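You operate a simulated robot arm through the tools that you are given. There is no shell and no other tool.

You are at the controls of a simulated robot arm. One attempt, no reset.

## Task
Open both clamps, unlock the stop, slide it to 240 mm and hang the 6 mm spacer on its rack.

The check looks at the end state, three seconds after you hand in, the way a careful person would. Anything else that was tipped, shoved, dropped, spilled or broken makes it a failure.

## Robot
A 7-joint arm with a three-finger gripper, fixed in place. Base frame: the origin is on the floor under the middle of its stand, x ahead of it, y to its left, z up; the work surface is at about z = 850. Lengths are in mm, angles in degrees, forces in N, time in s.
It reaches about 1342 mm from its shoulder. Its first joint turns from -166.0 to 166.0 degrees. Payload 2.69 kg.
Tool frame: the origin (TCP) lies between the finger pads and is the grasp point; the fingertips stand 30 mm ahead of it; z points along the fingers, y is the line along which they close. The gripper opens to 128 mm; its body begins 117 mm behind the TCP.
Orientation is told as [roll, pitch, yaw] about the base's x, y, z axes, in that order, counted from this pose: with the fingers straight down and closing along the base's y, the tool's x points along the base's -x, its y along +y and its z along -z.

## Interface
- The arm moves only by the tool arm_command. Its argument "deltas" is a list of rows, each a list of 7 numbers: the turn, a rotation vector about the tool's x, y, z in degrees, then the shift along the tool's x, y, z in mm, then the opening in per cent of the stroke, from 0 (shut) to 100 (fully open). In form: [[ax, ay, az, x, y, z, fingers], ...]. A call has 1 to 20 rows; each row shifts and turns the commanded pose from where the row before left it, along the tool's axes as they then stand. A row lasts 0.2 s, in which the tool goes at most 50 mm and 8.6 degrees; a call with a longer step from one row to the next is refused whole, and so is a gripper value outside its range. Where a pose cannot be reached the arm comes as near as it can. A force on the tool above 90 N (or 10 N above the force at the start of the call, whichever is more), or a blocked arm, ends the call early, and 0.2 s more pass. The fingers move at their own pace (about 127 mm/s each) and stop on an object; they squeeze with about 41 N. The grip force told is the motor's: it shows also when the fingers shut on nothing. Time passes only in rows, and 0.2 s behind the last, so rows that do not move let the fingers close. The reply holds the time, the measured pose of the TCP, the force on the tool along the base axes, the opening and the grip force, in the units named above and with some noise, with the torque about the TCP (base axes, N m) and any sound that the robot's microphone picked up.
- Cameras (640 x 400 px; columns grow to the right, rows downward): "scene" is fixed at [399.6, -499.6, 1443]; the picture's right is [0.92, -0.39, 0.00], its down [-0.22, -0.51, -0.83] and it looks along [0.33, 0.76, -0.56] (base axes); focal length 317 px, centre (320, 200). "wrist" rides on the gripper at [58, 54, -131] in the tool frame; the picture's right is [-0.68, 0.74, 0.00], its down [-0.62, -0.57, -0.55] and it looks along [-0.40, -0.37, 0.84] (tool axes); focal length 234 px, centre (320, 200). There is no depth. A picture from a camera that has moved, and an enlarged one, comes with that camera's place and axes in the base frame and with its lens.
- get_image(camera): a new picture of that camera. The clock stands still meanwhile.
- move_column(by): moves the trunk up (or, below 0, down) by that many mm; the arm rides with it, the base frame stays. It gives what a move gives, with no picture.
- inspect(camera, box): a new picture of the part [left, top, right, bottom] of that camera's present view, enlarged. The clock stands still meanwhile.
- sign_off(): hands the job in; it is judged then, once.

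Nothing tells you positions but the pictures and the camera data. Unless the task says otherwise, let go and move clear before handing in.

The tools are called after "Emit:" by a JSON object that holds its "op" and its "data". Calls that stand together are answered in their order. arm_command: Moves the arm, as the interface text tells. Its arguments: {"type":"object","properties":{"deltas":{"type":"array","items":{"type":"array","items":{"type":"number"}}}},"required":["deltas"]} The other tools are called the same way: move_column (by) moves the trunk up or down; get_image (camera) takes a picture; inspect (camera, box) takes an enlarged picture of a part of a camera's view; sign_off () hands the job in.

At the start:

```text
time_s: 0.0
position: [621.9, 298.5, 1242.1]
tool_rot: [0.0, -0.1, 0.0]
ft_force: [-0.2, 0.1, -0.5]
wrist_torque: [0.02, -0.02, 0.01]
grip_width: 127.9
gripper_force: 0.1
trunk travel left (down, up): [-150.0, 200.0]
```

scene: 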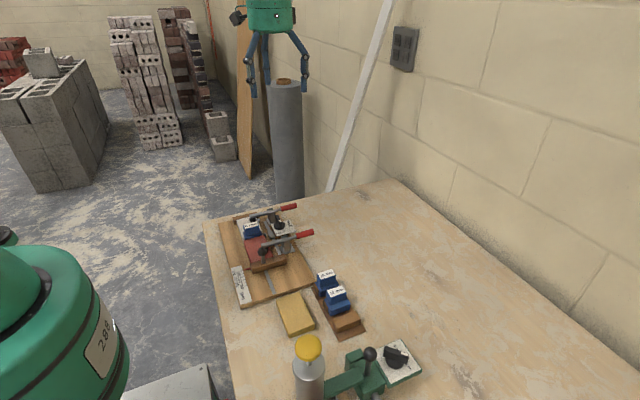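
wrist: 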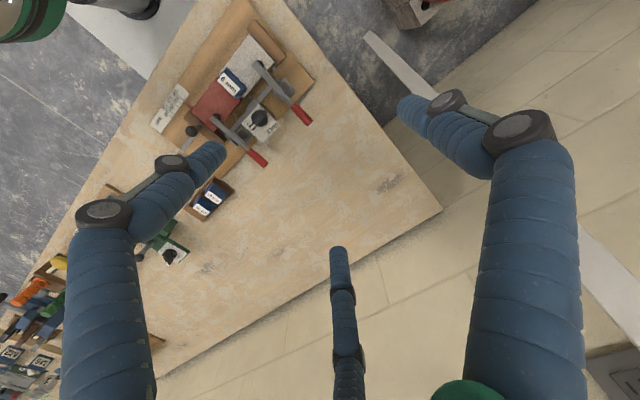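

I see a bench with a fixture (two red-handled clamps, a stop, a scale), a spacer rack with blue-tagged spacers and other items. I'll take enlarged views before moving anything.

Emit:
{"op": "inspect", "data": {"camera": "scene", "box": [200, 190, 340, 310]}}

Emit:
{"op": "inspect", "data": {"camera": "scene", "box": [270, 260, 440, 400]}}

Emit:
{"op": "inspect", "data": {"camera": "wrist", "box": [140, 0, 340, 180]}}

Emit:
{"op": "inspect", "data": {"camera": "wrist", "box": [0, 160, 240, 400]}}

```text
3.33 times, centred on (270, 250) of scene
camera zoom: at [399.6, -499.6, 1443.0], right [0.92, -0.39, 0.0], down [-0.22, -0.51, -0.83], along [0.33, 0.76, -0.56], focal length 1057 px, centre (487, 33)
```

zoom: 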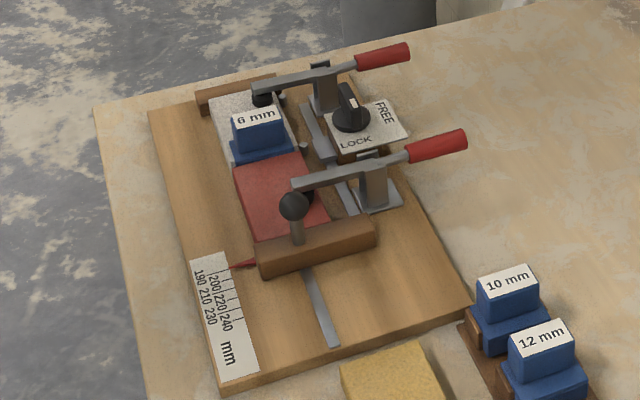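

```text
2.86 times, centred on (355, 330) of scene
camera zoom: at [399.6, -499.6, 1443.0], right [0.92, -0.39, 0.0], down [-0.22, -0.51, -0.83], along [0.33, 0.76, -0.56], focal length 906 px, centre (220, -171)
```

zoom: 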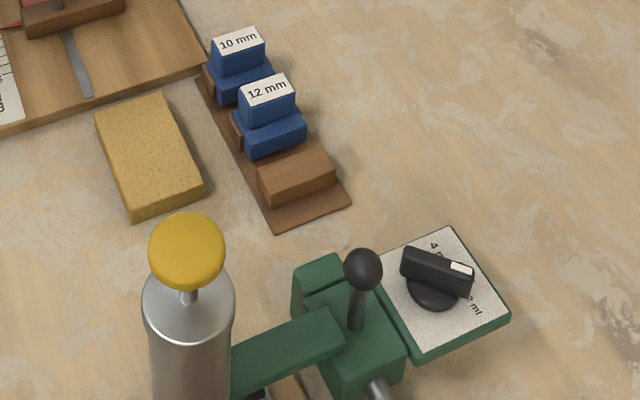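

```text
2.22 times, centred on (240, 90) of wrist
camera zoom: at [562.9, 352.3, 1372.9], right [0.68, 0.74, 0.0], down [0.62, -0.57, 0.55], along [0.4, -0.37, -0.84], focal length 520 px, centre (498, 444)
```

zoom: 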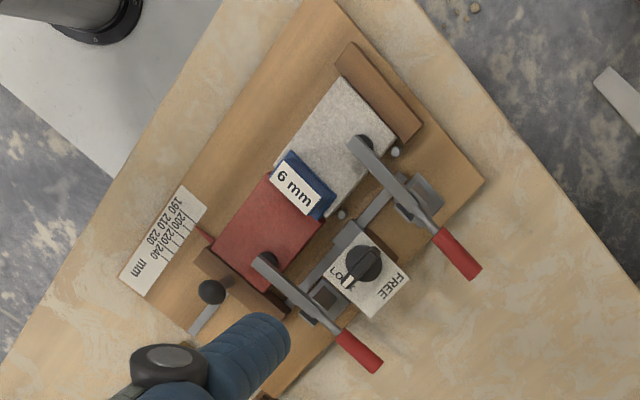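

```text
1.67 times, centred on (120, 280) of wrist
camera zoom: at [562.9, 352.3, 1372.9], right [0.68, 0.74, 0.0], down [0.62, -0.57, 0.55], along [0.4, -0.37, -0.84], focal length 390 px, centre (653, 67)
```

zoom: 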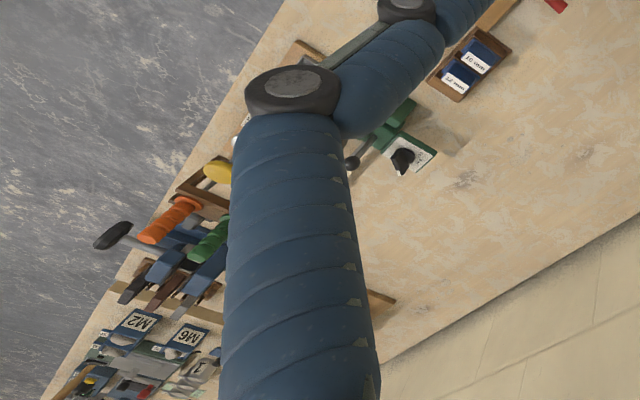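

The fixture board is at about x 420–590, y −30–280, with its rail along y. The spacer rack lies at about x 600–700, with two spacers on it and one empty place. I'll move the arm over the fixture, staying high, for a closer look.

Emit:
{"op": "arm_command", "data": {"deltas": [[0, 0, 0, 40, -11, 15, 100], [0, 0, 0, 40, -11, 15, 100], [0, 0, 0, 40, -11, 15, 100], [0, 0, 0, 40, -11, 15, 100], [0, 0, 0, 40, -11, 15, 100], [0, 0, 0, 40, -11, 15, 100]]}}

Emit:
{"op": "get_image", "data": {"camera": "wrist"}}

Emit:
{"op": "get_image", "data": {"camera": "scene"}}

```text
time_s: 1.4
position: [379.2, 231.9, 1150.9]
tool_rot: [0.0, -0.1, -0.1]
ft_force: [0.4, -0.2, 0.7]
wrist_torque: [0.01, 0.02, 0.01]
grip_width: 127.9
gripper_force: 0.1
trunk travel left (down, up): [-150.0, 200.0]
```

```text
taken
camera wrist: at [321.8, 285.8, 1280.9], right [0.68, 0.74, 0.0], down [0.62, -0.57, 0.55], along [0.4, -0.37, -0.84], focal length 234 px, centre (320, 200)
```

wrist: 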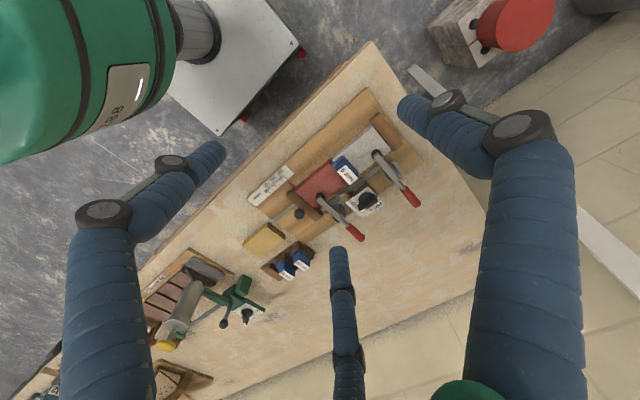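

```text
taken
```

scene: 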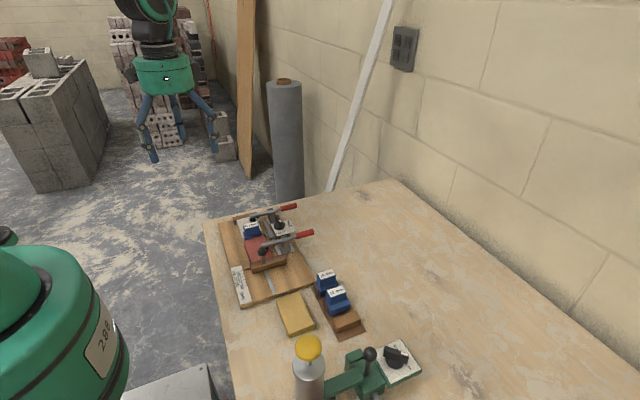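

The arm is now high to the side of the fixture, and the wrist view shows the whole fixture and rack. I'll zoom in on the parts.

Emit:
{"op": "inspect", "data": {"camera": "wrist", "box": [240, 80, 440, 250]}}

Emit:
{"op": "inspect", "data": {"camera": "wrist", "box": [290, 120, 430, 250]}}

Emit:
{"op": "inspect", "data": {"camera": "scene", "box": [230, 195, 320, 275]}}

Emit:
{"op": "inspect", "data": {"camera": "scene", "box": [300, 260, 380, 345]}}

```text
2.35 times, centred on (340, 165) of wrist
camera zoom: at [321.8, 285.8, 1280.9], right [0.68, 0.74, 0.0], down [0.62, -0.57, 0.55], along [0.4, -0.37, -0.84], focal length 551 px, centre (273, 282)
```

zoom: 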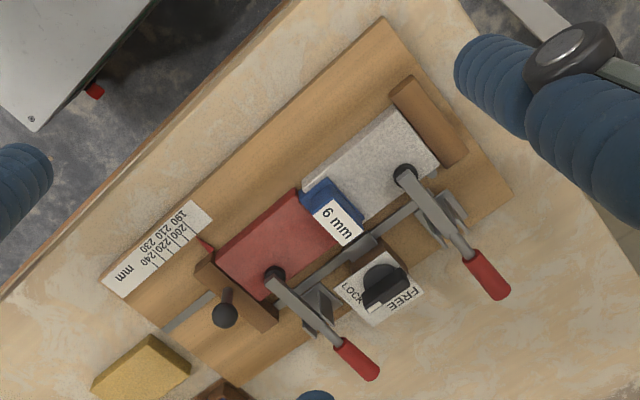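

```text
3.08 times, centred on (360, 185) of wrist
camera zoom: at [321.8, 285.8, 1280.9], right [0.68, 0.74, 0.0], down [0.62, -0.57, 0.55], along [0.4, -0.37, -0.84], focal length 720 px, centre (197, 246)
```

zoom: 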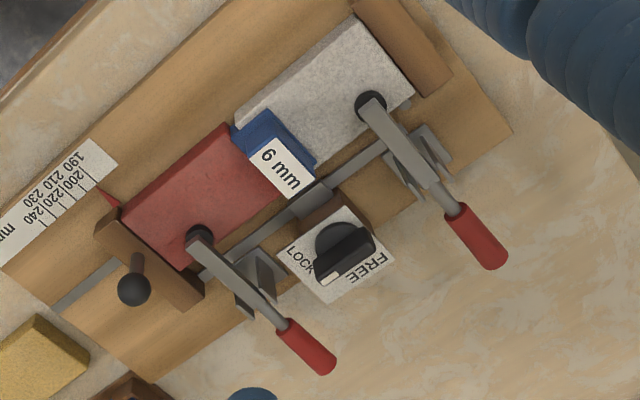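

```text
5.00 times, centred on (275, 235) of scene
camera zoom: at [399.6, -499.6, 1443.0], right [0.92, -0.39, 0.0], down [-0.22, -0.51, -0.83], along [0.33, 0.76, -0.56], focal length 1586 px, centre (545, 25)
```

zoom: 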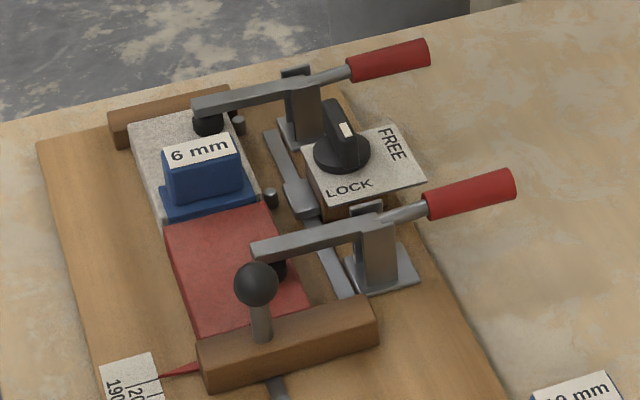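

```text
4.71 times, centred on (340, 302) of scene
camera zoom: at [399.6, -499.6, 1443.0], right [0.92, -0.39, 0.0], down [-0.22, -0.51, -0.83], along [0.33, 0.76, -0.56], focal length 1492 px, centre (226, -282)
```

zoom: 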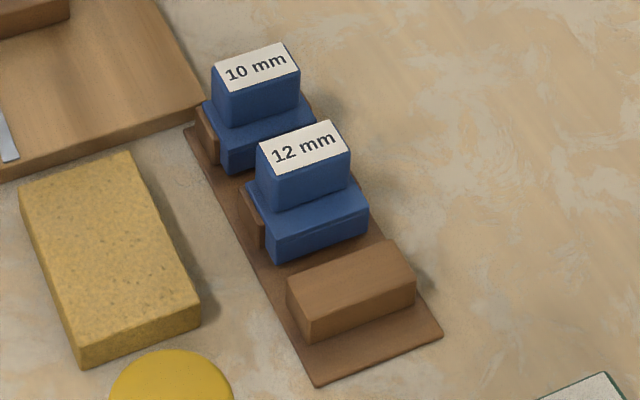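

The spacers seem to be saddle-shaped blocks with a grip on top, and the rack has three wooden ridges, with the one nearest −y empty. I'll bring the camera closer to the rack and fixture to read the exact shapes.

Emit:
{"op": "arm_command", "data": {"deltas": [[0, 0, 0, -21.6, -36.6, 17.6, 100], [0, 0, 0, -21.6, -36.6, 17.6, 100], [0, 0, 0, -21.6, -36.6, 17.6, 100], [0, 0, 0, -21.6, -36.6, 17.6, 100], [0, 0, 0, -21.6, -36.6, 17.6, 100], [0, 0, 0, -21.6, -36.6, 17.6, 100], [0, 0, 0, -21.6, -36.6, 17.6, 100]]}}

Emit:
{"op": "get_image", "data": {"camera": "wrist"}}

Emit:
{"op": "get_image", "data": {"camera": "scene"}}

```text
time_s: 3.0
position: [531.6, -24.1, 1028.8]
tool_rot: [0.0, 0.0, 0.1]
ft_force: [-1.1, 1.3, 0.4]
wrist_torque: [-0.05, -0.01, 0.02]
grip_width: 127.6
gripper_force: 0.0
trunk travel left (down, up): [-150.0, 200.0]
```

```text
taken
camera wrist: at [473.0, 30.5, 1160.0], right [0.68, 0.74, 0.0], down [0.62, -0.57, 0.55], along [0.4, -0.37, -0.84], focal length 234 px, centre (320, 200)
```

wrist: 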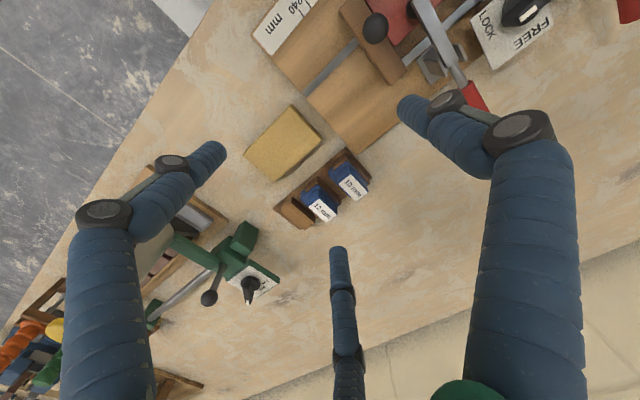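

```text
taken
```

scene: 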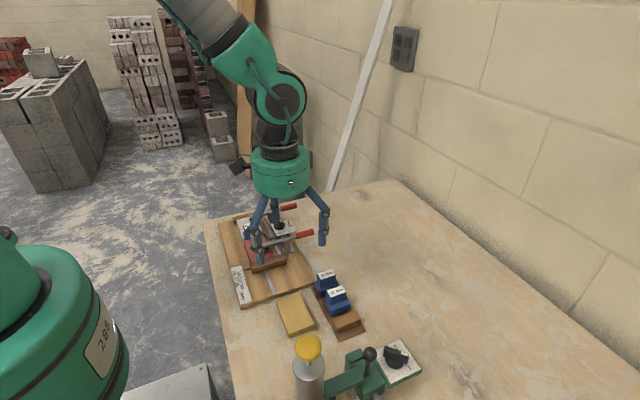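

Emit:
{"op": "inspect", "data": {"camera": "wrist", "box": [240, 90, 400, 240]}}

Emit:
{"op": "inspect", "data": {"camera": "wrist", "box": [260, 135, 380, 235]}}

Emit:
{"op": "inspect", "data": {"camera": "wrist", "box": [240, 0, 560, 110]}}

```text
2.67 times, centred on (320, 165) of wrist
camera zoom: at [473.0, 30.5, 1160.0], right [0.68, 0.74, 0.0], down [0.62, -0.57, 0.55], along [0.4, -0.37, -0.84], focal length 624 px, centre (320, 293)
```

zoom: 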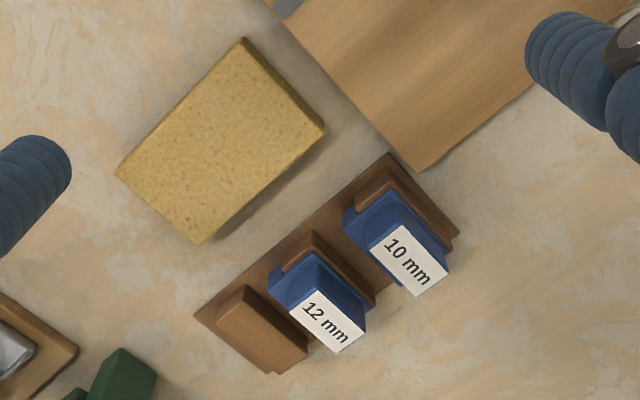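

```text
4.00 times, centred on (320, 185) of wrist
camera zoom: at [473.0, 30.5, 1160.0], right [0.68, 0.74, 0.0], down [0.62, -0.57, 0.55], along [0.4, -0.37, -0.84], focal length 937 px, centre (320, 260)
```

zoom: 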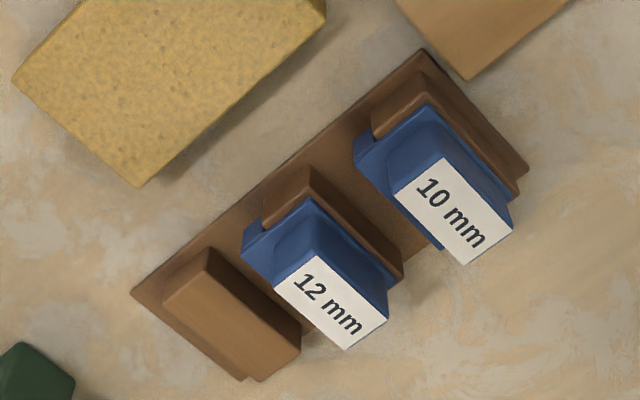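

```text
2.00 times, centred on (400, 55) of wrist
camera zoom: at [473.0, 30.5, 1160.0], right [0.68, 0.74, 0.0], down [0.62, -0.57, 0.55], along [0.4, -0.37, -0.84], focal length 468 px, centre (160, 490)
```

zoom: 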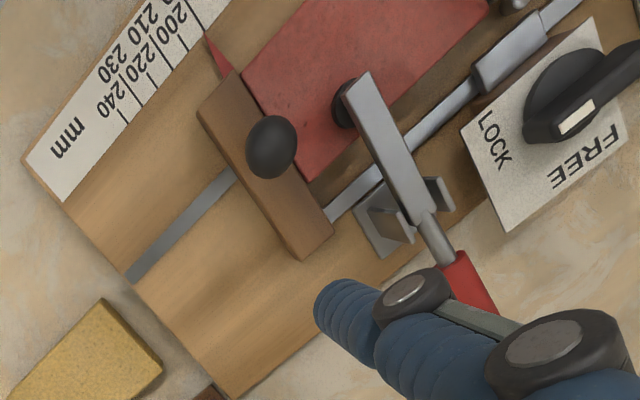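

The zoomed pictures are sharp, so I'll zoom in tighter from the fixed scene camera to learn the shapes of the spacer, clamps and knob.

Emit:
{"op": "inspect", "data": {"camera": "scene", "box": [312, 265, 362, 297]}}

Emit:
{"op": "inspect", "data": {"camera": "scene", "box": [322, 285, 372, 342]}}

Emit:
{"op": "inspect", "data": {"camera": "wrist", "box": [270, 155, 345, 235]}}

Emit:
{"op": "inspect", "data": {"camera": "wrist", "box": [240, 0, 340, 80]}}

```text
12.50 times, centred on (337, 281) of scene
camera zoom: at [399.6, -499.6, 1443.0], right [0.92, -0.39, 0.0], down [-0.22, -0.51, -0.83], along [0.33, 0.76, -0.56], focal length 3964 px, centre (108, -812)
```

zoom: 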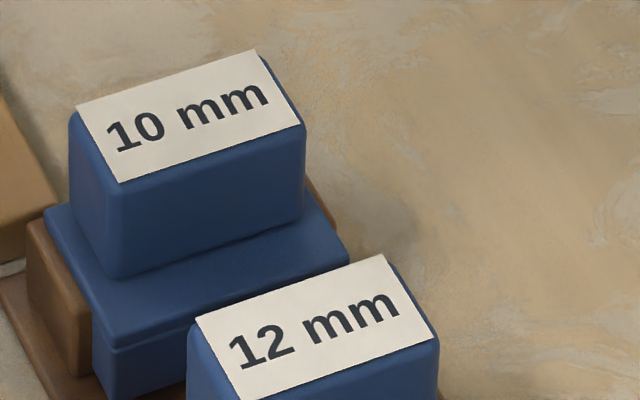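

```text
7.02 times, centred on (347, 314) of scene
camera zoom: at [399.6, -499.6, 1443.0], right [0.92, -0.39, 0.0], down [-0.22, -0.51, -0.83], along [0.33, 0.76, -0.56], focal length 2226 px, centre (130, -596)
```

zoom: 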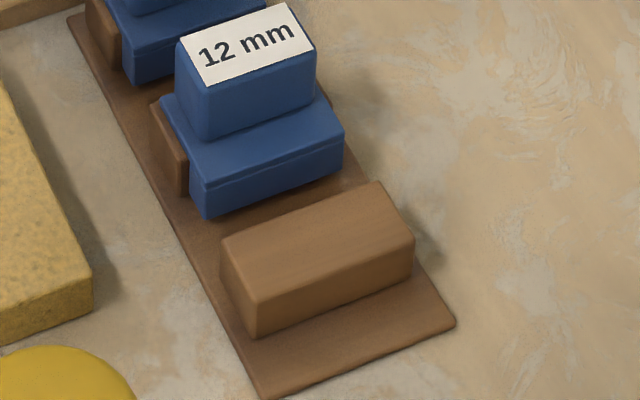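

```text
5.00 times, centred on (308, 195) of wrist
camera zoom: at [473.0, 30.5, 1160.0], right [0.68, 0.74, 0.0], down [0.62, -0.57, 0.55], along [0.4, -0.37, -0.84], focal length 1171 px, centre (382, 225)
```

zoom: 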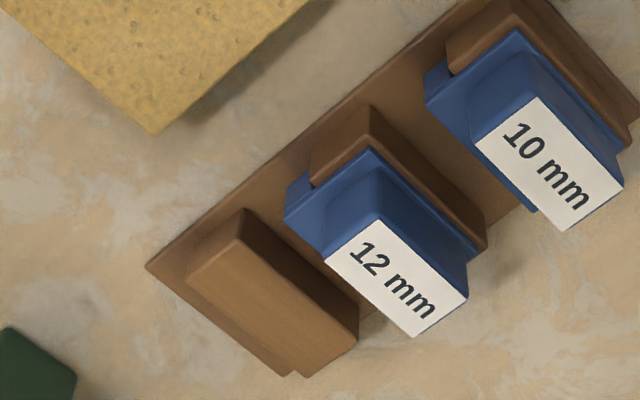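

```text
5.00 times, centred on (290, 40) of wrist
camera zoom: at [473.0, 30.5, 1160.0], right [0.68, 0.74, 0.0], down [0.62, -0.57, 0.55], along [0.4, -0.37, -0.84], focal length 1171 px, centre (470, 1000)
```

zoom: 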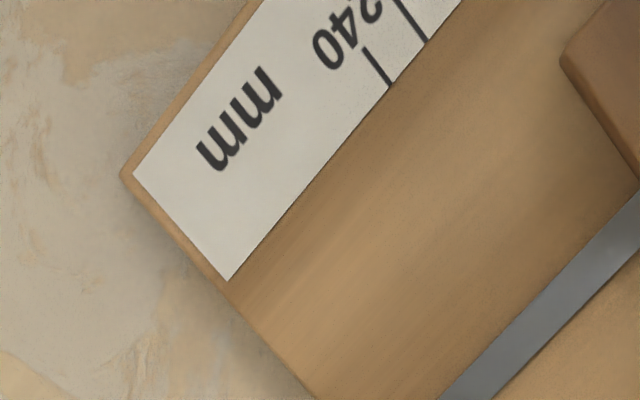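

The spacer is an L-shaped hook. Its blade hangs down the −y face of the ridge, its flange rests on the ridge, and its grip is on top, so it can be moved without turning it. Next I'll study the clamp mechanism and the knob.

Emit:
{"op": "inspect", "data": {"camera": "scene", "box": [262, 225, 322, 262]}}

Emit:
{"op": "inspect", "data": {"camera": "scene", "box": [250, 198, 310, 236]}}

Emit:
{"op": "inspect", "data": {"camera": "wrist", "box": [360, 0, 480, 80]}}

Emit:
{"op": "inspect", "data": {"camera": "scene", "box": [225, 210, 285, 250]}}

Emit:
{"op": "inspect", "data": {"camera": "scene", "box": [225, 245, 295, 305]}}

```text
10.67 times, centred on (292, 244) of scene
camera zoom: at [399.6, -499.6, 1443.0], right [0.92, -0.39, 0.0], down [-0.22, -0.51, -0.83], along [0.33, 0.76, -0.56], focal length 3383 px, centre (619, -264)
```

zoom: 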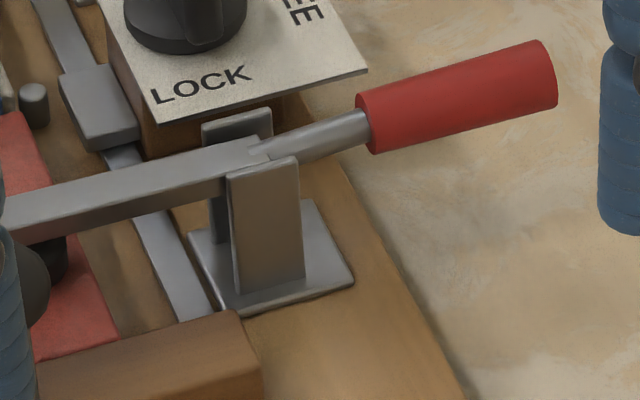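

```text
10.53 times, centred on (280, 217) of scene
camera zoom: at [399.6, -499.6, 1443.0], right [0.92, -0.39, 0.0], down [-0.22, -0.51, -0.83], along [0.33, 0.76, -0.56], focal length 3338 px, centre (741, 21)
```

zoom: 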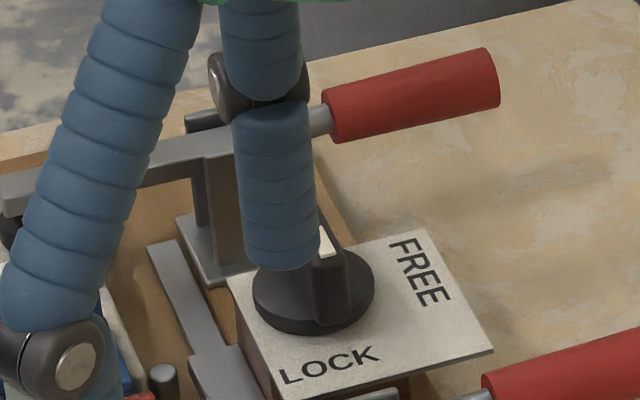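

```text
5.00 times, centred on (420, 40) of wrist
camera zoom: at [473.0, 30.5, 1160.0], right [0.68, 0.74, 0.0], down [0.62, -0.57, 0.55], along [0.4, -0.37, -0.84], focal length 1171 px, centre (-180, 1000)
```

zoom: 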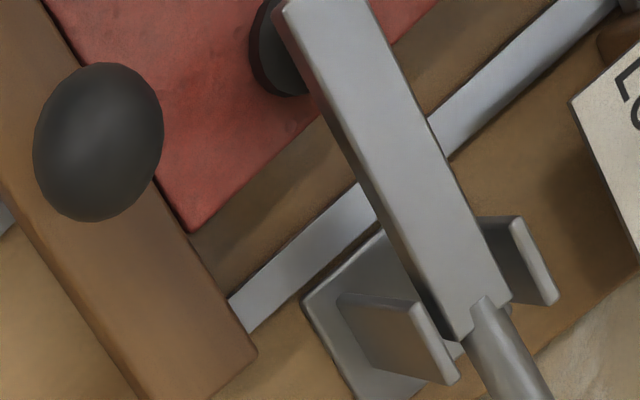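

```text
10.00 times, centred on (255, 230) of scene
camera zoom: at [399.6, -499.6, 1443.0], right [0.92, -0.39, 0.0], down [-0.22, -0.51, -0.83], along [0.33, 0.76, -0.56], focal length 3171 px, centre (970, -100)
```

zoom: 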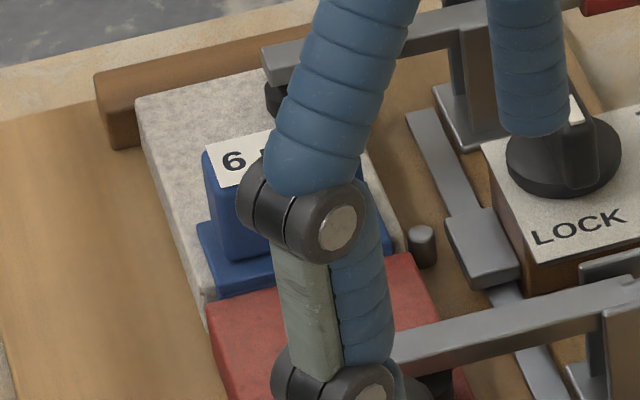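

```text
6.67 times, centred on (260, 275) of scene
camera zoom: at [399.6, -499.6, 1443.0], right [0.92, -0.39, 0.0], down [-0.22, -0.51, -0.83], along [0.33, 0.76, -0.56], focal length 2114 px, centre (720, -300)
```

zoom: 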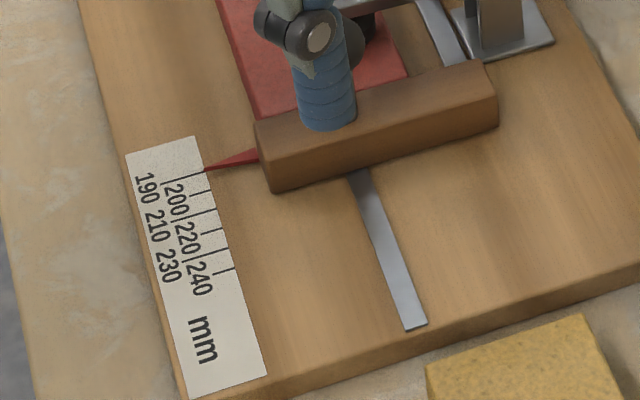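

Lining up the two views, the clamp levers lie level along x at z≈892. Each has its pad end at x≈505 and its red grip end at x≈647, and the near clamp is at y≈114. I'll close the fingers here in free air to see how the three fingers move.

Emit:
{"op": "arm_command", "data": {"deltas": [[0, 0, 0, 0, 0, 0, 50], [0, 0, 0, 0, 0, 0, 50]]}}

Emit:
{"op": "get_image", "data": {"camera": "wrist"}}

Emit:
{"op": "arm_command", "data": {"deltas": [[0, 0, 0, 0, 0, 0, 0], [0, 0, 0, 0, 0, 0, 0], [0, 0, 0, 0, 0, 0, 0]]}}

Emit:
{"op": "get_image", "data": {"camera": "wrist"}}

Emit:
{"op": "get_image", "data": {"camera": "scene"}}

```text
time_s: 3.6
position: [530.5, -23.5, 1030.7]
tool_rot: [-0.1, 0.0, 0.1]
ft_force: [0.4, 1.2, -0.6]
wrist_torque: [-0.01, 0.01, 0.0]
grip_width: 63.8
gripper_force: 0.0
trunk travel left (down, up): [-150.0, 200.0]
```

```text
taken
camera wrist: at [473.1, 30.9, 1160.3], right [0.68, 0.74, 0.0], down [0.62, -0.57, 0.55], along [0.4, -0.37, -0.84], focal length 234 px, centre (320, 200)
```

wrist: 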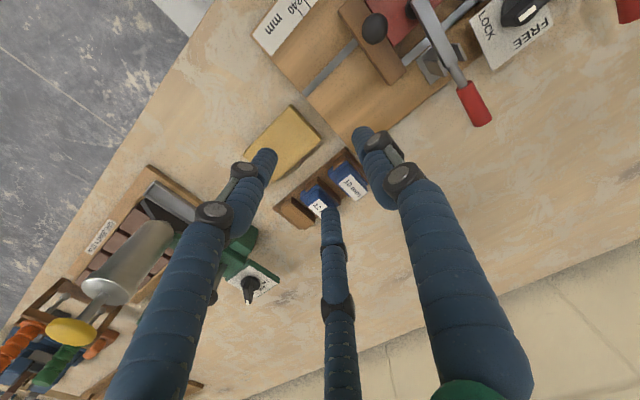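

```text
time_s: 4.4
position: [530.5, -23.5, 1029.6]
tool_rot: [0.0, 0.0, 0.1]
ft_force: [0.6, 0.3, 1.1]
wrist_torque: [-0.02, 0.04, -0.03]
grip_width: 2.2
gripper_force: 30.6
trunk travel left (down, up): [-150.0, 200.0]
```

```text
taken
camera wrist: at [473.3, 30.8, 1160.3], right [0.68, 0.74, 0.0], down [0.62, -0.57, 0.55], along [0.4, -0.37, -0.84], focal length 234 px, centre (320, 200)
```

wrist: 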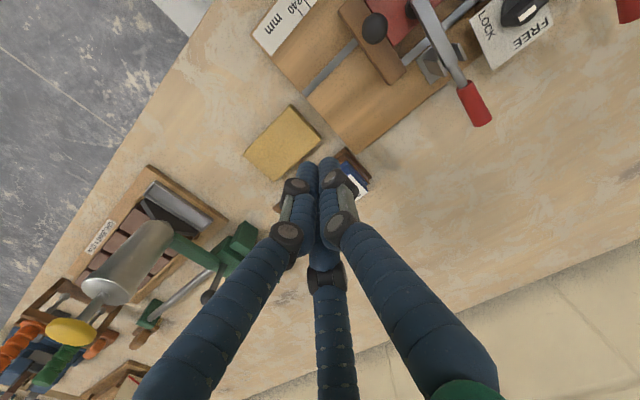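

```text
taken
```

scene: 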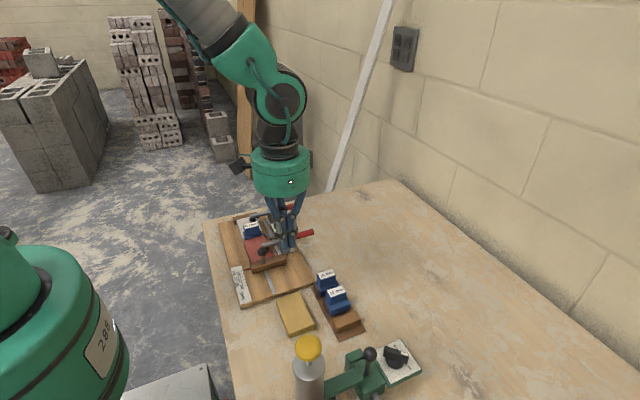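

The three fingers close evenly on the centre, one from +y and two from the −y side. I'll reopen them and move so the wrist camera has a clear view over the fixture for measuring.

Emit:
{"op": "arm_command", "data": {"deltas": [[0, 0, 0, 16, 44.6, -4, 100], [0, 0, 0, 16, 44.6, -4, 100], [0, 0, 0, 16, 44.6, -4, 100], [0, 0, 0, 16, 44.6, -4, 100], [0, 0, 0, 16, 44.6, -4, 100], [0, 0, 0, 0, 0, 0, 100]]}}

Emit:
{"op": "get_image", "data": {"camera": "wrist"}}

Emit:
{"op": "inspect", "data": {"camera": "wrist", "box": [220, 80, 460, 230]}}

Emit:
{"op": "inspect", "data": {"camera": "scene", "box": [250, 225, 325, 272]}}

```text
time_s: 5.8
position: [452.0, 199.2, 1048.1]
tool_rot: [0.0, 0.0, 0.1]
ft_force: [0.0, 1.0, 0.3]
wrist_torque: [-0.03, 0.01, -0.01]
grip_width: 128.0
gripper_force: 0.1
trunk travel left (down, up): [-150.0, 200.0]
```

```text
taken
camera wrist: at [393.7, 254.1, 1178.6], right [0.68, 0.74, 0.0], down [0.62, -0.57, 0.55], along [0.4, -0.37, -0.84], focal length 234 px, centre (320, 200)
```

wrist: 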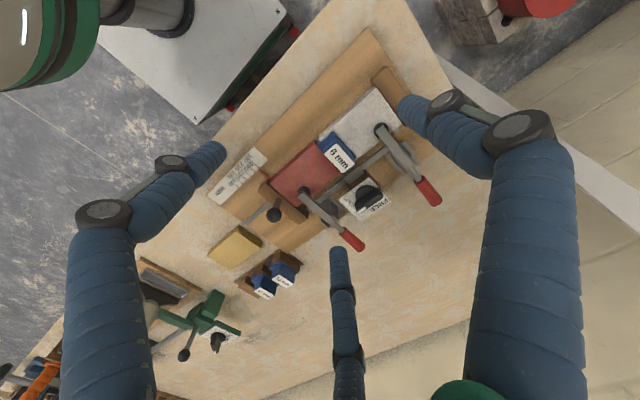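

```text
2.67 times, centred on (340, 155) of wrist
camera zoom: at [393.7, 254.1, 1178.6], right [0.68, 0.74, 0.0], down [0.62, -0.57, 0.55], along [0.4, -0.37, -0.84], focal length 624 px, centre (267, 320)
```

zoom: 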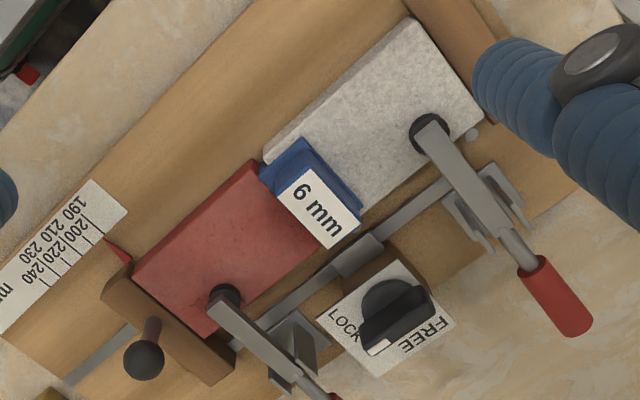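

```text
8.51 times, centred on (288, 248) of scene
camera zoom: at [399.6, -499.6, 1443.0], right [0.92, -0.39, 0.0], down [-0.22, -0.51, -0.83], along [0.33, 0.76, -0.56], focal length 2699 px, centre (597, -213)
```

zoom: 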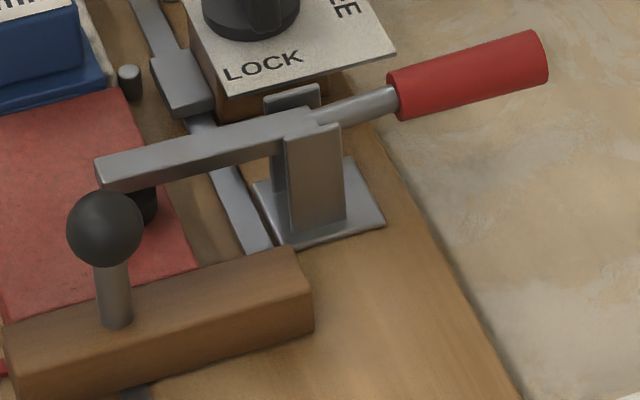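

Emit:
{"op": "inspect", "data": {"camera": "wrist", "box": [365, 115, 455, 215]}}

Emit:
{"op": "inspect", "data": {"camera": "wrist", "box": [285, 170, 395, 255]}}

Emit:
{"op": "inspect", "data": {"camera": "scene", "box": [245, 198, 325, 245]}}

```text
4.00 times, centred on (410, 165) of wrist
camera zoom: at [393.7, 254.1, 1178.6], right [0.68, 0.74, 0.0], down [0.62, -0.57, 0.55], along [0.4, -0.37, -0.84], focal length 937 px, centre (-40, 340)
```

zoom: 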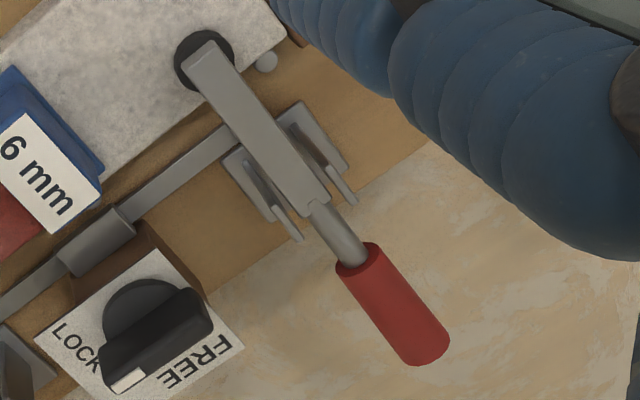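

```text
4.71 times, centred on (340, 212) of wrist
camera zoom: at [393.7, 254.1, 1178.6], right [0.68, 0.74, 0.0], down [0.62, -0.57, 0.55], along [0.4, -0.37, -0.84], focal length 1102 px, centre (226, 141)
```

zoom: 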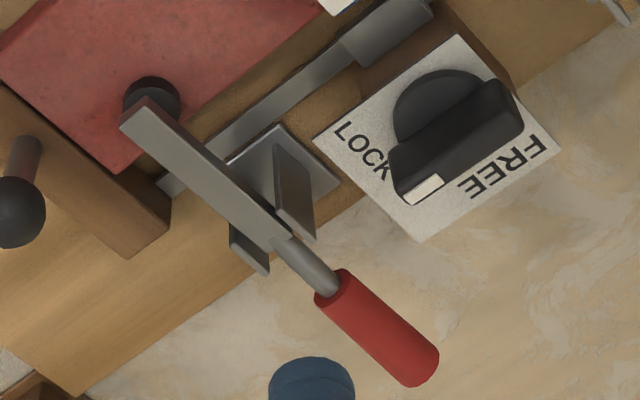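

```text
8.00 times, centred on (285, 222) of scene
camera zoom: at [399.6, -499.6, 1443.0], right [0.92, -0.39, 0.0], down [-0.22, -0.51, -0.83], along [0.33, 0.76, -0.56], focal length 2537 px, centre (600, 28)
```

zoom: 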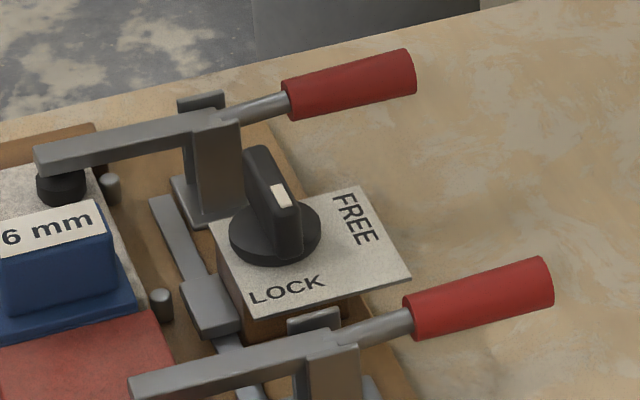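

I can locate the main features to within a few mm. I need a sharper look at the knob and the clamp hinge.

Emit:
{"op": "inspect", "data": {"camera": "wrist", "box": [335, 165, 405, 220]}}

Emit:
{"op": "inspect", "data": {"camera": "scene", "box": [266, 212, 300, 240]}}

Emit:
{"op": "inspect", "data": {"camera": "wrist", "box": [375, 120, 435, 175]}}

Emit:
{"op": "inspect", "data": {"camera": "scene", "box": [276, 228, 306, 256]}}

```text
7.27 times, centred on (370, 192) of wrist
camera zoom: at [393.7, 254.1, 1178.6], right [0.68, 0.74, 0.0], down [0.62, -0.57, 0.55], along [0.4, -0.37, -0.84], focal length 1703 px, centre (-44, 254)
```

zoom: 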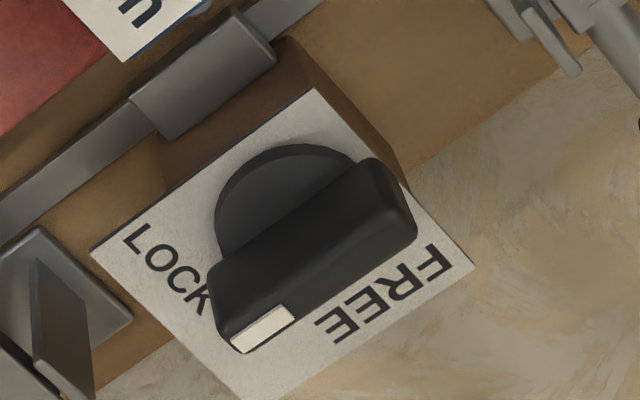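

```text
14.29 times, centred on (283, 226) of scene
camera zoom: at [399.6, -499.6, 1443.0], right [0.92, -0.39, 0.0], down [-0.22, -0.51, -0.83], along [0.33, 0.76, -0.56], focal length 4530 px, centre (849, -171)
```

zoom: 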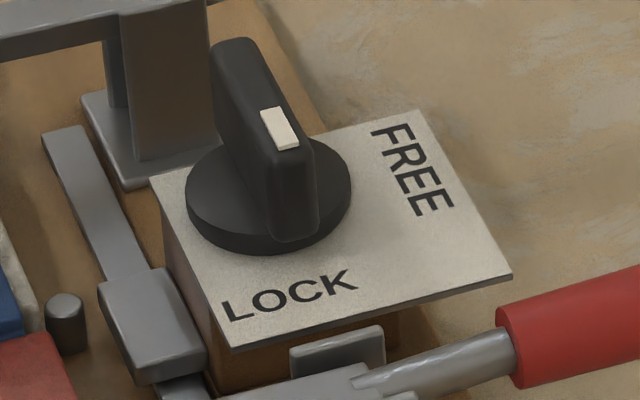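

```text
7.27 times, centred on (405, 148) of wrist
camera zoom: at [393.7, 254.1, 1178.6], right [0.68, 0.74, 0.0], down [0.62, -0.57, 0.55], along [0.4, -0.37, -0.84], focal length 1703 px, centre (-298, 582)
```

zoom: 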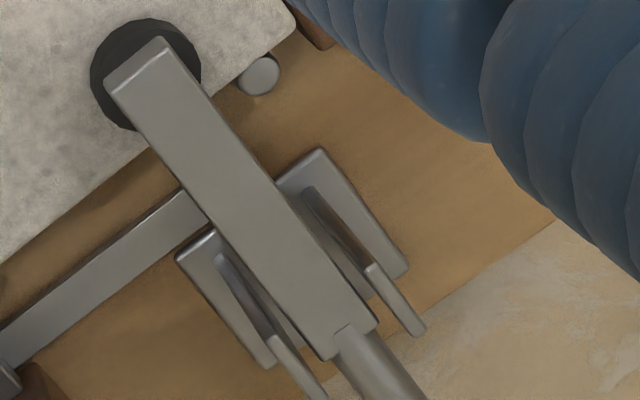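

```text
14.29 times, centred on (291, 242) of scene
camera zoom: at [399.6, -499.6, 1443.0], right [0.92, -0.39, 0.0], down [-0.22, -0.51, -0.83], along [0.33, 0.76, -0.56], focal length 4530 px, centre (734, -400)
```

zoom: 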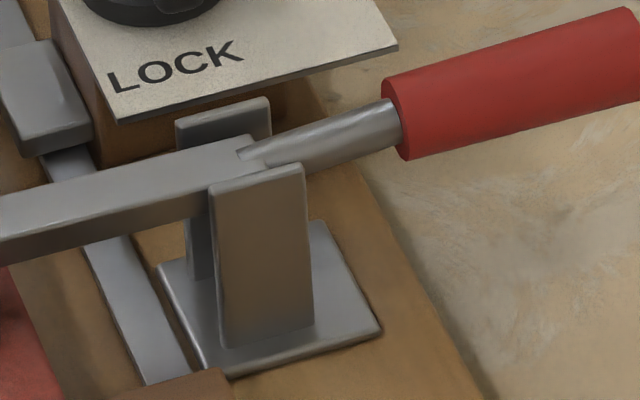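

To measure x and y without depth error, I'll move over the fixture and tilt the tool about 33° so the wrist camera looks straight down.

Emit:
{"op": "arm_command", "data": {"deltas": [[0, 0, 0, -29.3, -16.3, 0, 100], [0, 0, 0, -29.3, -16.3, 0, 100], [0, 0, 0, -29.3, -16.3, 0, 100], [-5.6, 6.11, 0, 0, 0, 0, 100], [-5.6, 6.11, 0, 0, 0, 0, 100], [-5.6, 6.11, 0, 0, 0, 0, 100], [-5.6, 6.11, 0, 0, 0, 0, 100]]}}

Emit:
{"op": "get_image", "data": {"camera": "wrist"}}

Emit:
{"op": "inspect", "data": {"camera": "wrist", "box": [220, 100, 420, 225]}}

```text
time_s: 7.4
position: [539.9, 150.5, 1048.2]
tool_rot: [23.9, 23.9, 5.1]
ft_force: [0.1, -0.3, -0.5]
wrist_torque: [-0.01, -0.02, 0.0]
grip_width: 128.4
gripper_force: 0.0
trunk travel left (down, up): [-150.0, 200.0]
```

```text
taken
camera wrist: at [544.7, 147.4, 1201.1], right [0.68, 0.74, 0.0], down [0.74, -0.68, 0.0], along [0.0, 0.0, -1.0], focal length 234 px, centre (320, 200)
```

wrist: 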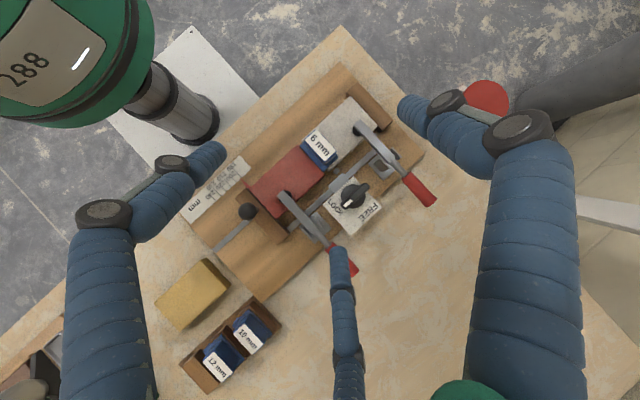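

```text
3.20 times, centred on (320, 162) of wrist
camera zoom: at [544.7, 147.4, 1201.1], right [0.68, 0.74, 0.0], down [0.74, -0.68, 0.0], along [0.0, 0.0, -1.0], focal length 749 px, centre (320, 320)
```

zoom: 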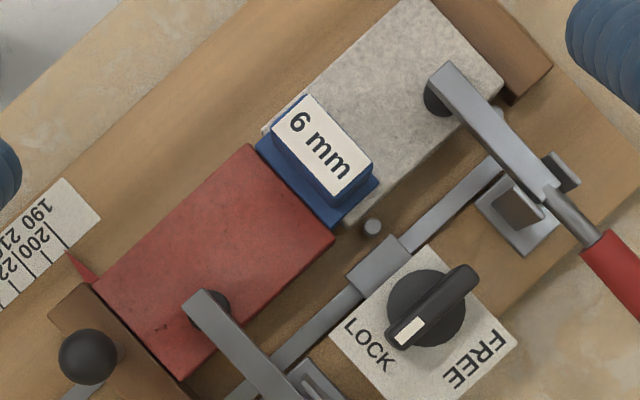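

The camera now looks exactly straight down. I place the knob centre at about (570.5, 182.5), clamp 1 at y≈249.6, clamp 2 at y≈116.5 and the spacer grip at about (499, 192). Next I'll look straight down on the stop and scale.

Emit:
{"op": "arm_command", "data": {"deltas": [[0, 0, 0, 31.2, -29.4, 2, 100], [0, 0, 0, 31.2, -29.4, 2, 100], [0, 0, 0, 31.2, -29.4, 2, 100]]}}

Emit:
{"op": "inspect", "data": {"camera": "wrist", "box": [240, 130, 400, 230]}}

Emit:
{"op": "inspect", "data": {"camera": "wrist", "box": [270, 150, 350, 210]}}

Emit:
{"op": "get_image", "data": {"camera": "wrist"}}

```text
time_s: 8.2
position: [445.1, 64.0, 1048.9]
tool_rot: [23.9, 23.7, 5.1]
ft_force: [0.2, -0.7, -0.9]
wrist_torque: [0.0, -0.03, 0.01]
grip_width: 127.8
gripper_force: 0.1
trunk travel left (down, up): [-150.0, 200.0]
```

```text
4.00 times, centred on (320, 180) of wrist
camera zoom: at [450.5, 60.7, 1201.1], right [0.68, 0.74, 0.0], down [0.74, -0.68, 0.0], along [0.0, 0.0, -1.0], focal length 937 px, centre (320, 280)
```

zoom: 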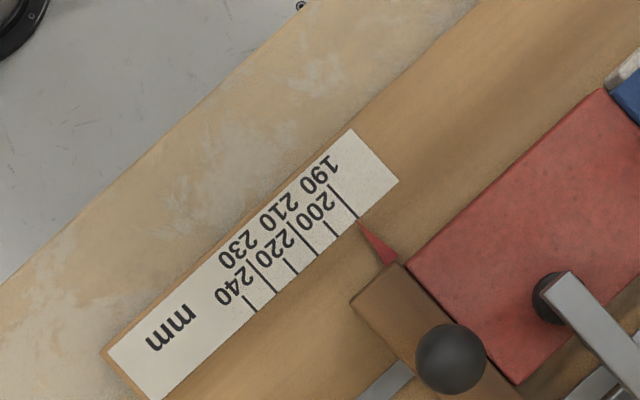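

```text
6.67 times, centred on (310, 180) of wrist
camera zoom: at [450.5, 60.7, 1201.1], right [0.68, 0.74, 0.0], down [0.74, -0.68, 0.0], along [0.0, 0.0, -1.0], focal length 1561 px, centre (387, 333)
```

zoom: 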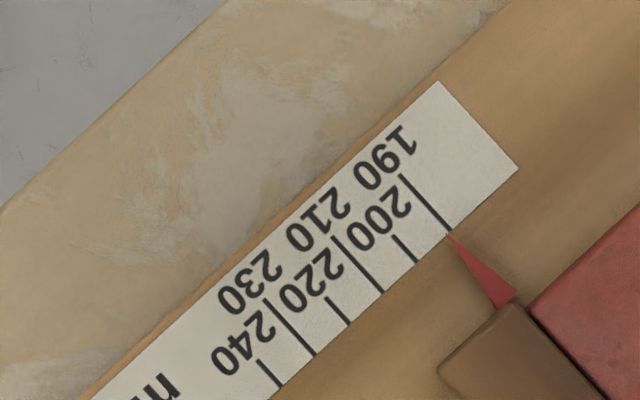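

```text
taken
camera wrist: at [450.5, 60.7, 1201.1], right [0.68, 0.74, 0.0], down [0.74, -0.68, 0.0], along [0.0, 0.0, -1.0], focal length 234 px, centre (320, 200)
```

wrist: 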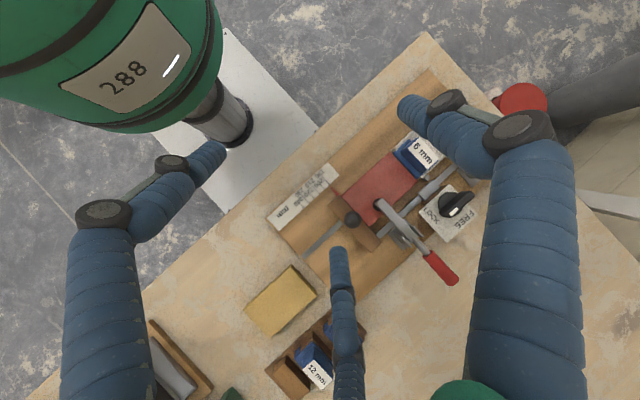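

The pointer tip reads about 190.5 mm at y≈85.3, and the 240 tick is at y≈36, so the stop must slide about 49.3 mm toward −y. Its ball is at about (495, 74, 913). Next, the rack from straight above.

Emit:
{"op": "arm_command", "data": {"deltas": [[0, 0, 0, -27, -26, -24.5, 100], [0, 0, 0, -27, -26, -24.5, 100], [0, 0, 0, -27, -26, -24.5, 100], [0, 0, 0, -27, -26, -24.5, 100], [0, 0, 0, -27, -26, -24.5, 100]]}}

Emit:
{"op": "get_image", "data": {"camera": "wrist"}}

Emit:
{"op": "inspect", "data": {"camera": "wrist", "box": [250, 135, 390, 225]}}

```text
time_s: 9.4
position: [604.2, -88.6, 1049.1]
tool_rot: [23.7, 23.8, 5.1]
ft_force: [-0.2, 0.6, 0.2]
wrist_torque: [-0.05, -0.02, 0.0]
grip_width: 128.0
gripper_force: 0.1
trunk travel left (down, up): [-150.0, 200.0]
```

```text
taken
camera wrist: at [608.7, -91.9, 1202.3], right [0.68, 0.74, 0.0], down [0.74, -0.68, 0.0], along [0.0, 0.0, -1.0], focal length 234 px, centre (320, 200)
```

wrist: 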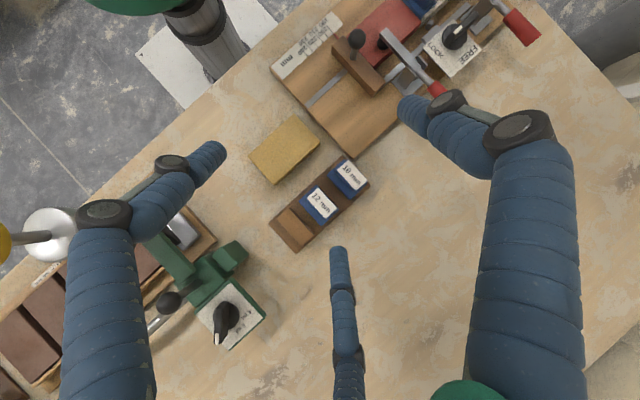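

```text
4.44 times, centred on (320, 180) of wrist
camera zoom: at [608.7, -91.9, 1202.3], right [0.68, 0.74, 0.0], down [0.74, -0.68, 0.0], along [0.0, 0.0, -1.0], focal length 1041 px, centre (320, 289)
```

zoom: 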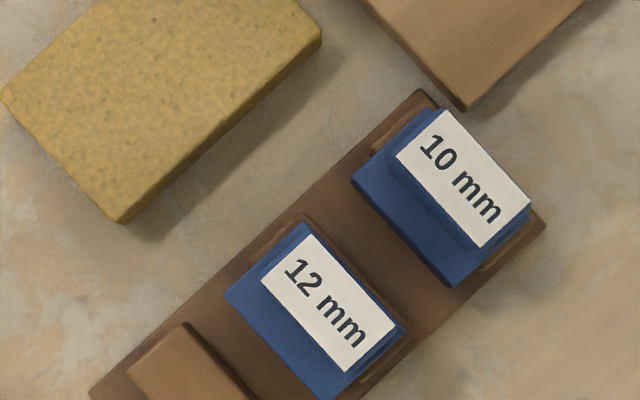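

Emit:
{"op": "inspect", "data": {"camera": "wrist", "box": [262, 165, 362, 255]}}

Emit:
{"op": "inspect", "data": {"camera": "scene", "box": [312, 278, 372, 342]}}

```text
4.44 times, centred on (312, 210) of wrist
camera zoom: at [608.7, -91.9, 1202.3], right [0.68, 0.74, 0.0], down [0.74, -0.68, 0.0], along [0.0, 0.0, -1.0], focal length 1041 px, centre (356, 156)
```

zoom: 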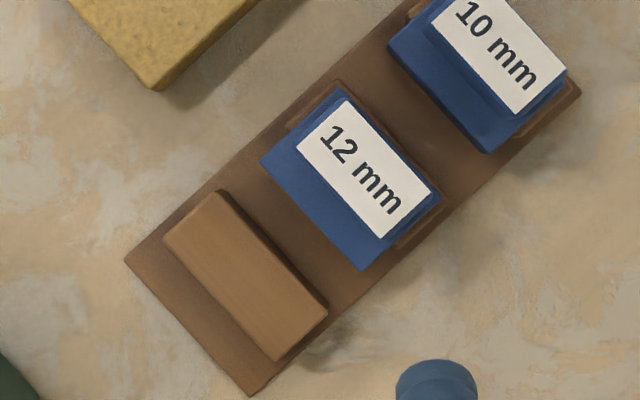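

```text
6.25 times, centred on (342, 310) of scene
camera zoom: at [399.6, -499.6, 1443.0], right [0.92, -0.39, 0.0], down [-0.22, -0.51, -0.83], along [0.33, 0.76, -0.56], focal length 1982 px, centre (182, -488)
```

zoom: 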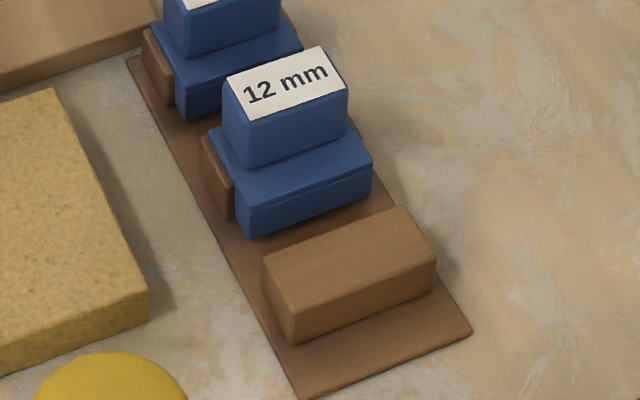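

The empty ridge spans about x 587–638, y −153 to −131. On the rack, each spacer's grip sits centred over its ridge with the blade on the −y side, so my target for the grip centre is about (612.5, −143). Now I'll put the tool upright again, close the fingers and go above the near clamp's red grip.

Emit:
{"op": "arm_command", "data": {"deltas": [[5.6, -6.11, 0, 0, 0, 0, 0], [5.6, -6.11, 0, 0, 0, 0, 0], [5.6, -6.11, 0, 0, 0, 0, 0], [5.6, -6.11, 0, 0, 0, 0, 0], [0, 0, 0, -5.6, 41, 9.8, 0], [0, 0, 0, -5.6, 41, 9.8, 0], [0, 0, 0, -5.6, 41, 9.8, 0], [0, 0, 0, -5.6, 41, 9.8, 0], [0, 0, 0, -5.6, 41, 9.8, 0], [0, 0, 0, 0, 0, 0, 0]]}}

Emit:
{"op": "get_image", "data": {"camera": "wrist"}}

Emit:
{"op": "inspect", "data": {"camera": "scene", "box": [220, 160, 360, 280]}}

```text
time_s: 11.6
position: [635.7, 113.4, 999.6]
tool_rot: [-0.1, -0.1, 0.0]
ft_force: [-0.1, -0.1, -0.3]
wrist_torque: [-0.05, 0.02, -0.02]
grip_width: 2.0
gripper_force: 31.6
trunk travel left (down, up): [-150.0, 200.0]
```

```text
taken
camera wrist: at [578.0, 167.5, 1131.1], right [0.68, 0.74, 0.0], down [0.62, -0.57, 0.55], along [0.4, -0.37, -0.84], focal length 234 px, centre (320, 200)
```

wrist: 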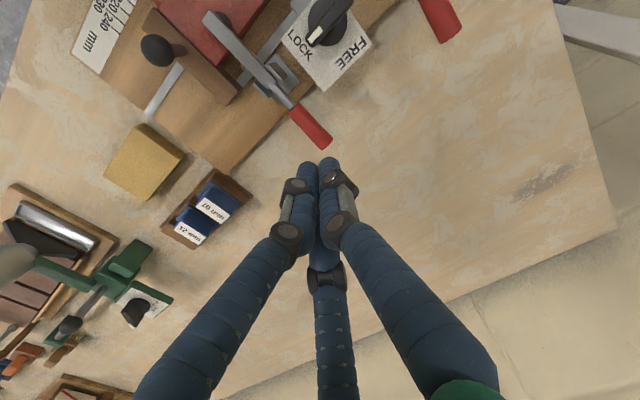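

```text
3.33 times, centred on (290, 220) of scene
camera zoom: at [399.6, -499.6, 1443.0], right [0.92, -0.39, 0.0], down [-0.22, -0.51, -0.83], along [0.33, 0.76, -0.56], focal length 1057 px, centre (420, 133)
```

zoom: 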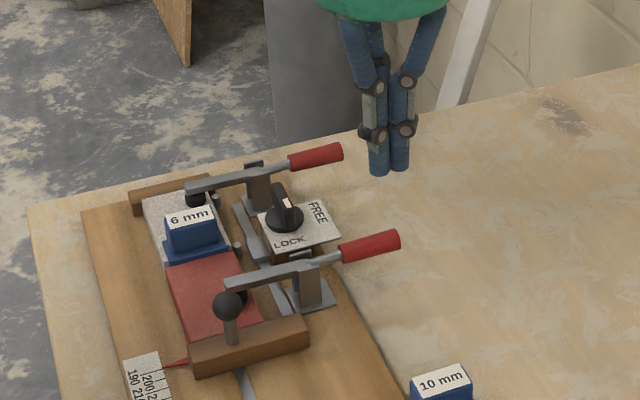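

The closed fingertips hang above the near clamp's red grip. I'll lower to just above it and then feel down in small steps, watching the force, to find contact and which way the lever moves.

Emit:
{"op": "arm_command", "data": {"deltas": [[0, 0, 0, 3.5, 3, 27, 0], [0, 0, 0, 0, 0, 27, 0], [0, 0, 0, 0, 0, 5, 0]]}}

Emit:
{"op": "inspect", "data": {"camera": "scene", "box": [260, 200, 340, 260]}}

Emit:
{"op": "inspect", "data": {"camera": "wrist", "box": [260, 100, 380, 200]}}

```text
time_s: 12.4
position: [632.1, 116.3, 941.2]
tool_rot: [0.0, 0.0, 0.0]
ft_force: [0.1, 0.4, -0.5]
wrist_torque: [-0.03, 0.04, -0.01]
grip_width: 2.0
gripper_force: 31.0
trunk travel left (down, up): [-150.0, 200.0]
```

```text
6.67 times, centred on (300, 230) of scene
camera zoom: at [399.6, -499.6, 1443.0], right [0.92, -0.39, 0.0], down [-0.22, -0.51, -0.83], along [0.33, 0.76, -0.56], focal length 2114 px, centre (453, 0)
```

zoom: 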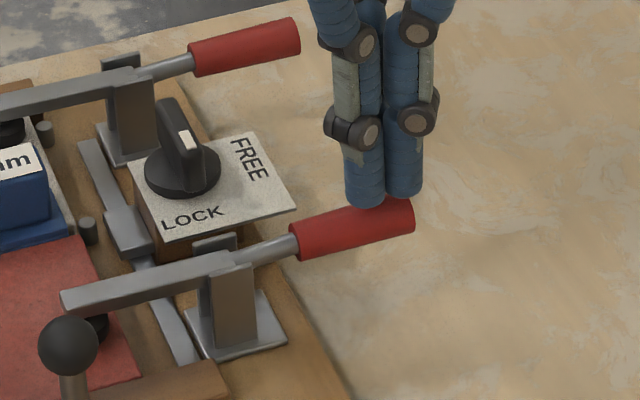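

```text
4.00 times, centred on (320, 150) of wrist
camera zoom: at [574.7, 170.0, 1071.6], right [0.68, 0.74, 0.0], down [0.62, -0.57, 0.55], along [0.4, -0.37, -0.84], focal length 937 px, centre (320, 400)
```

zoom: 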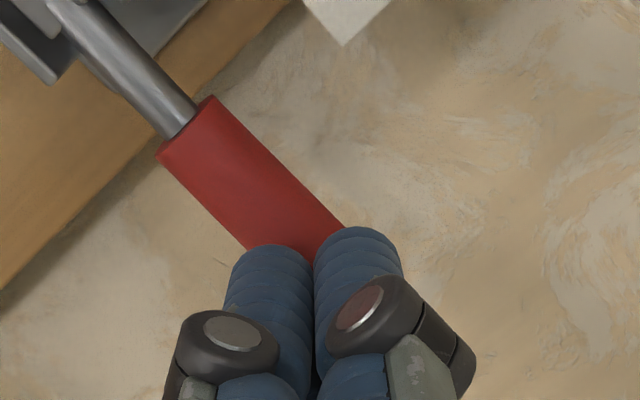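

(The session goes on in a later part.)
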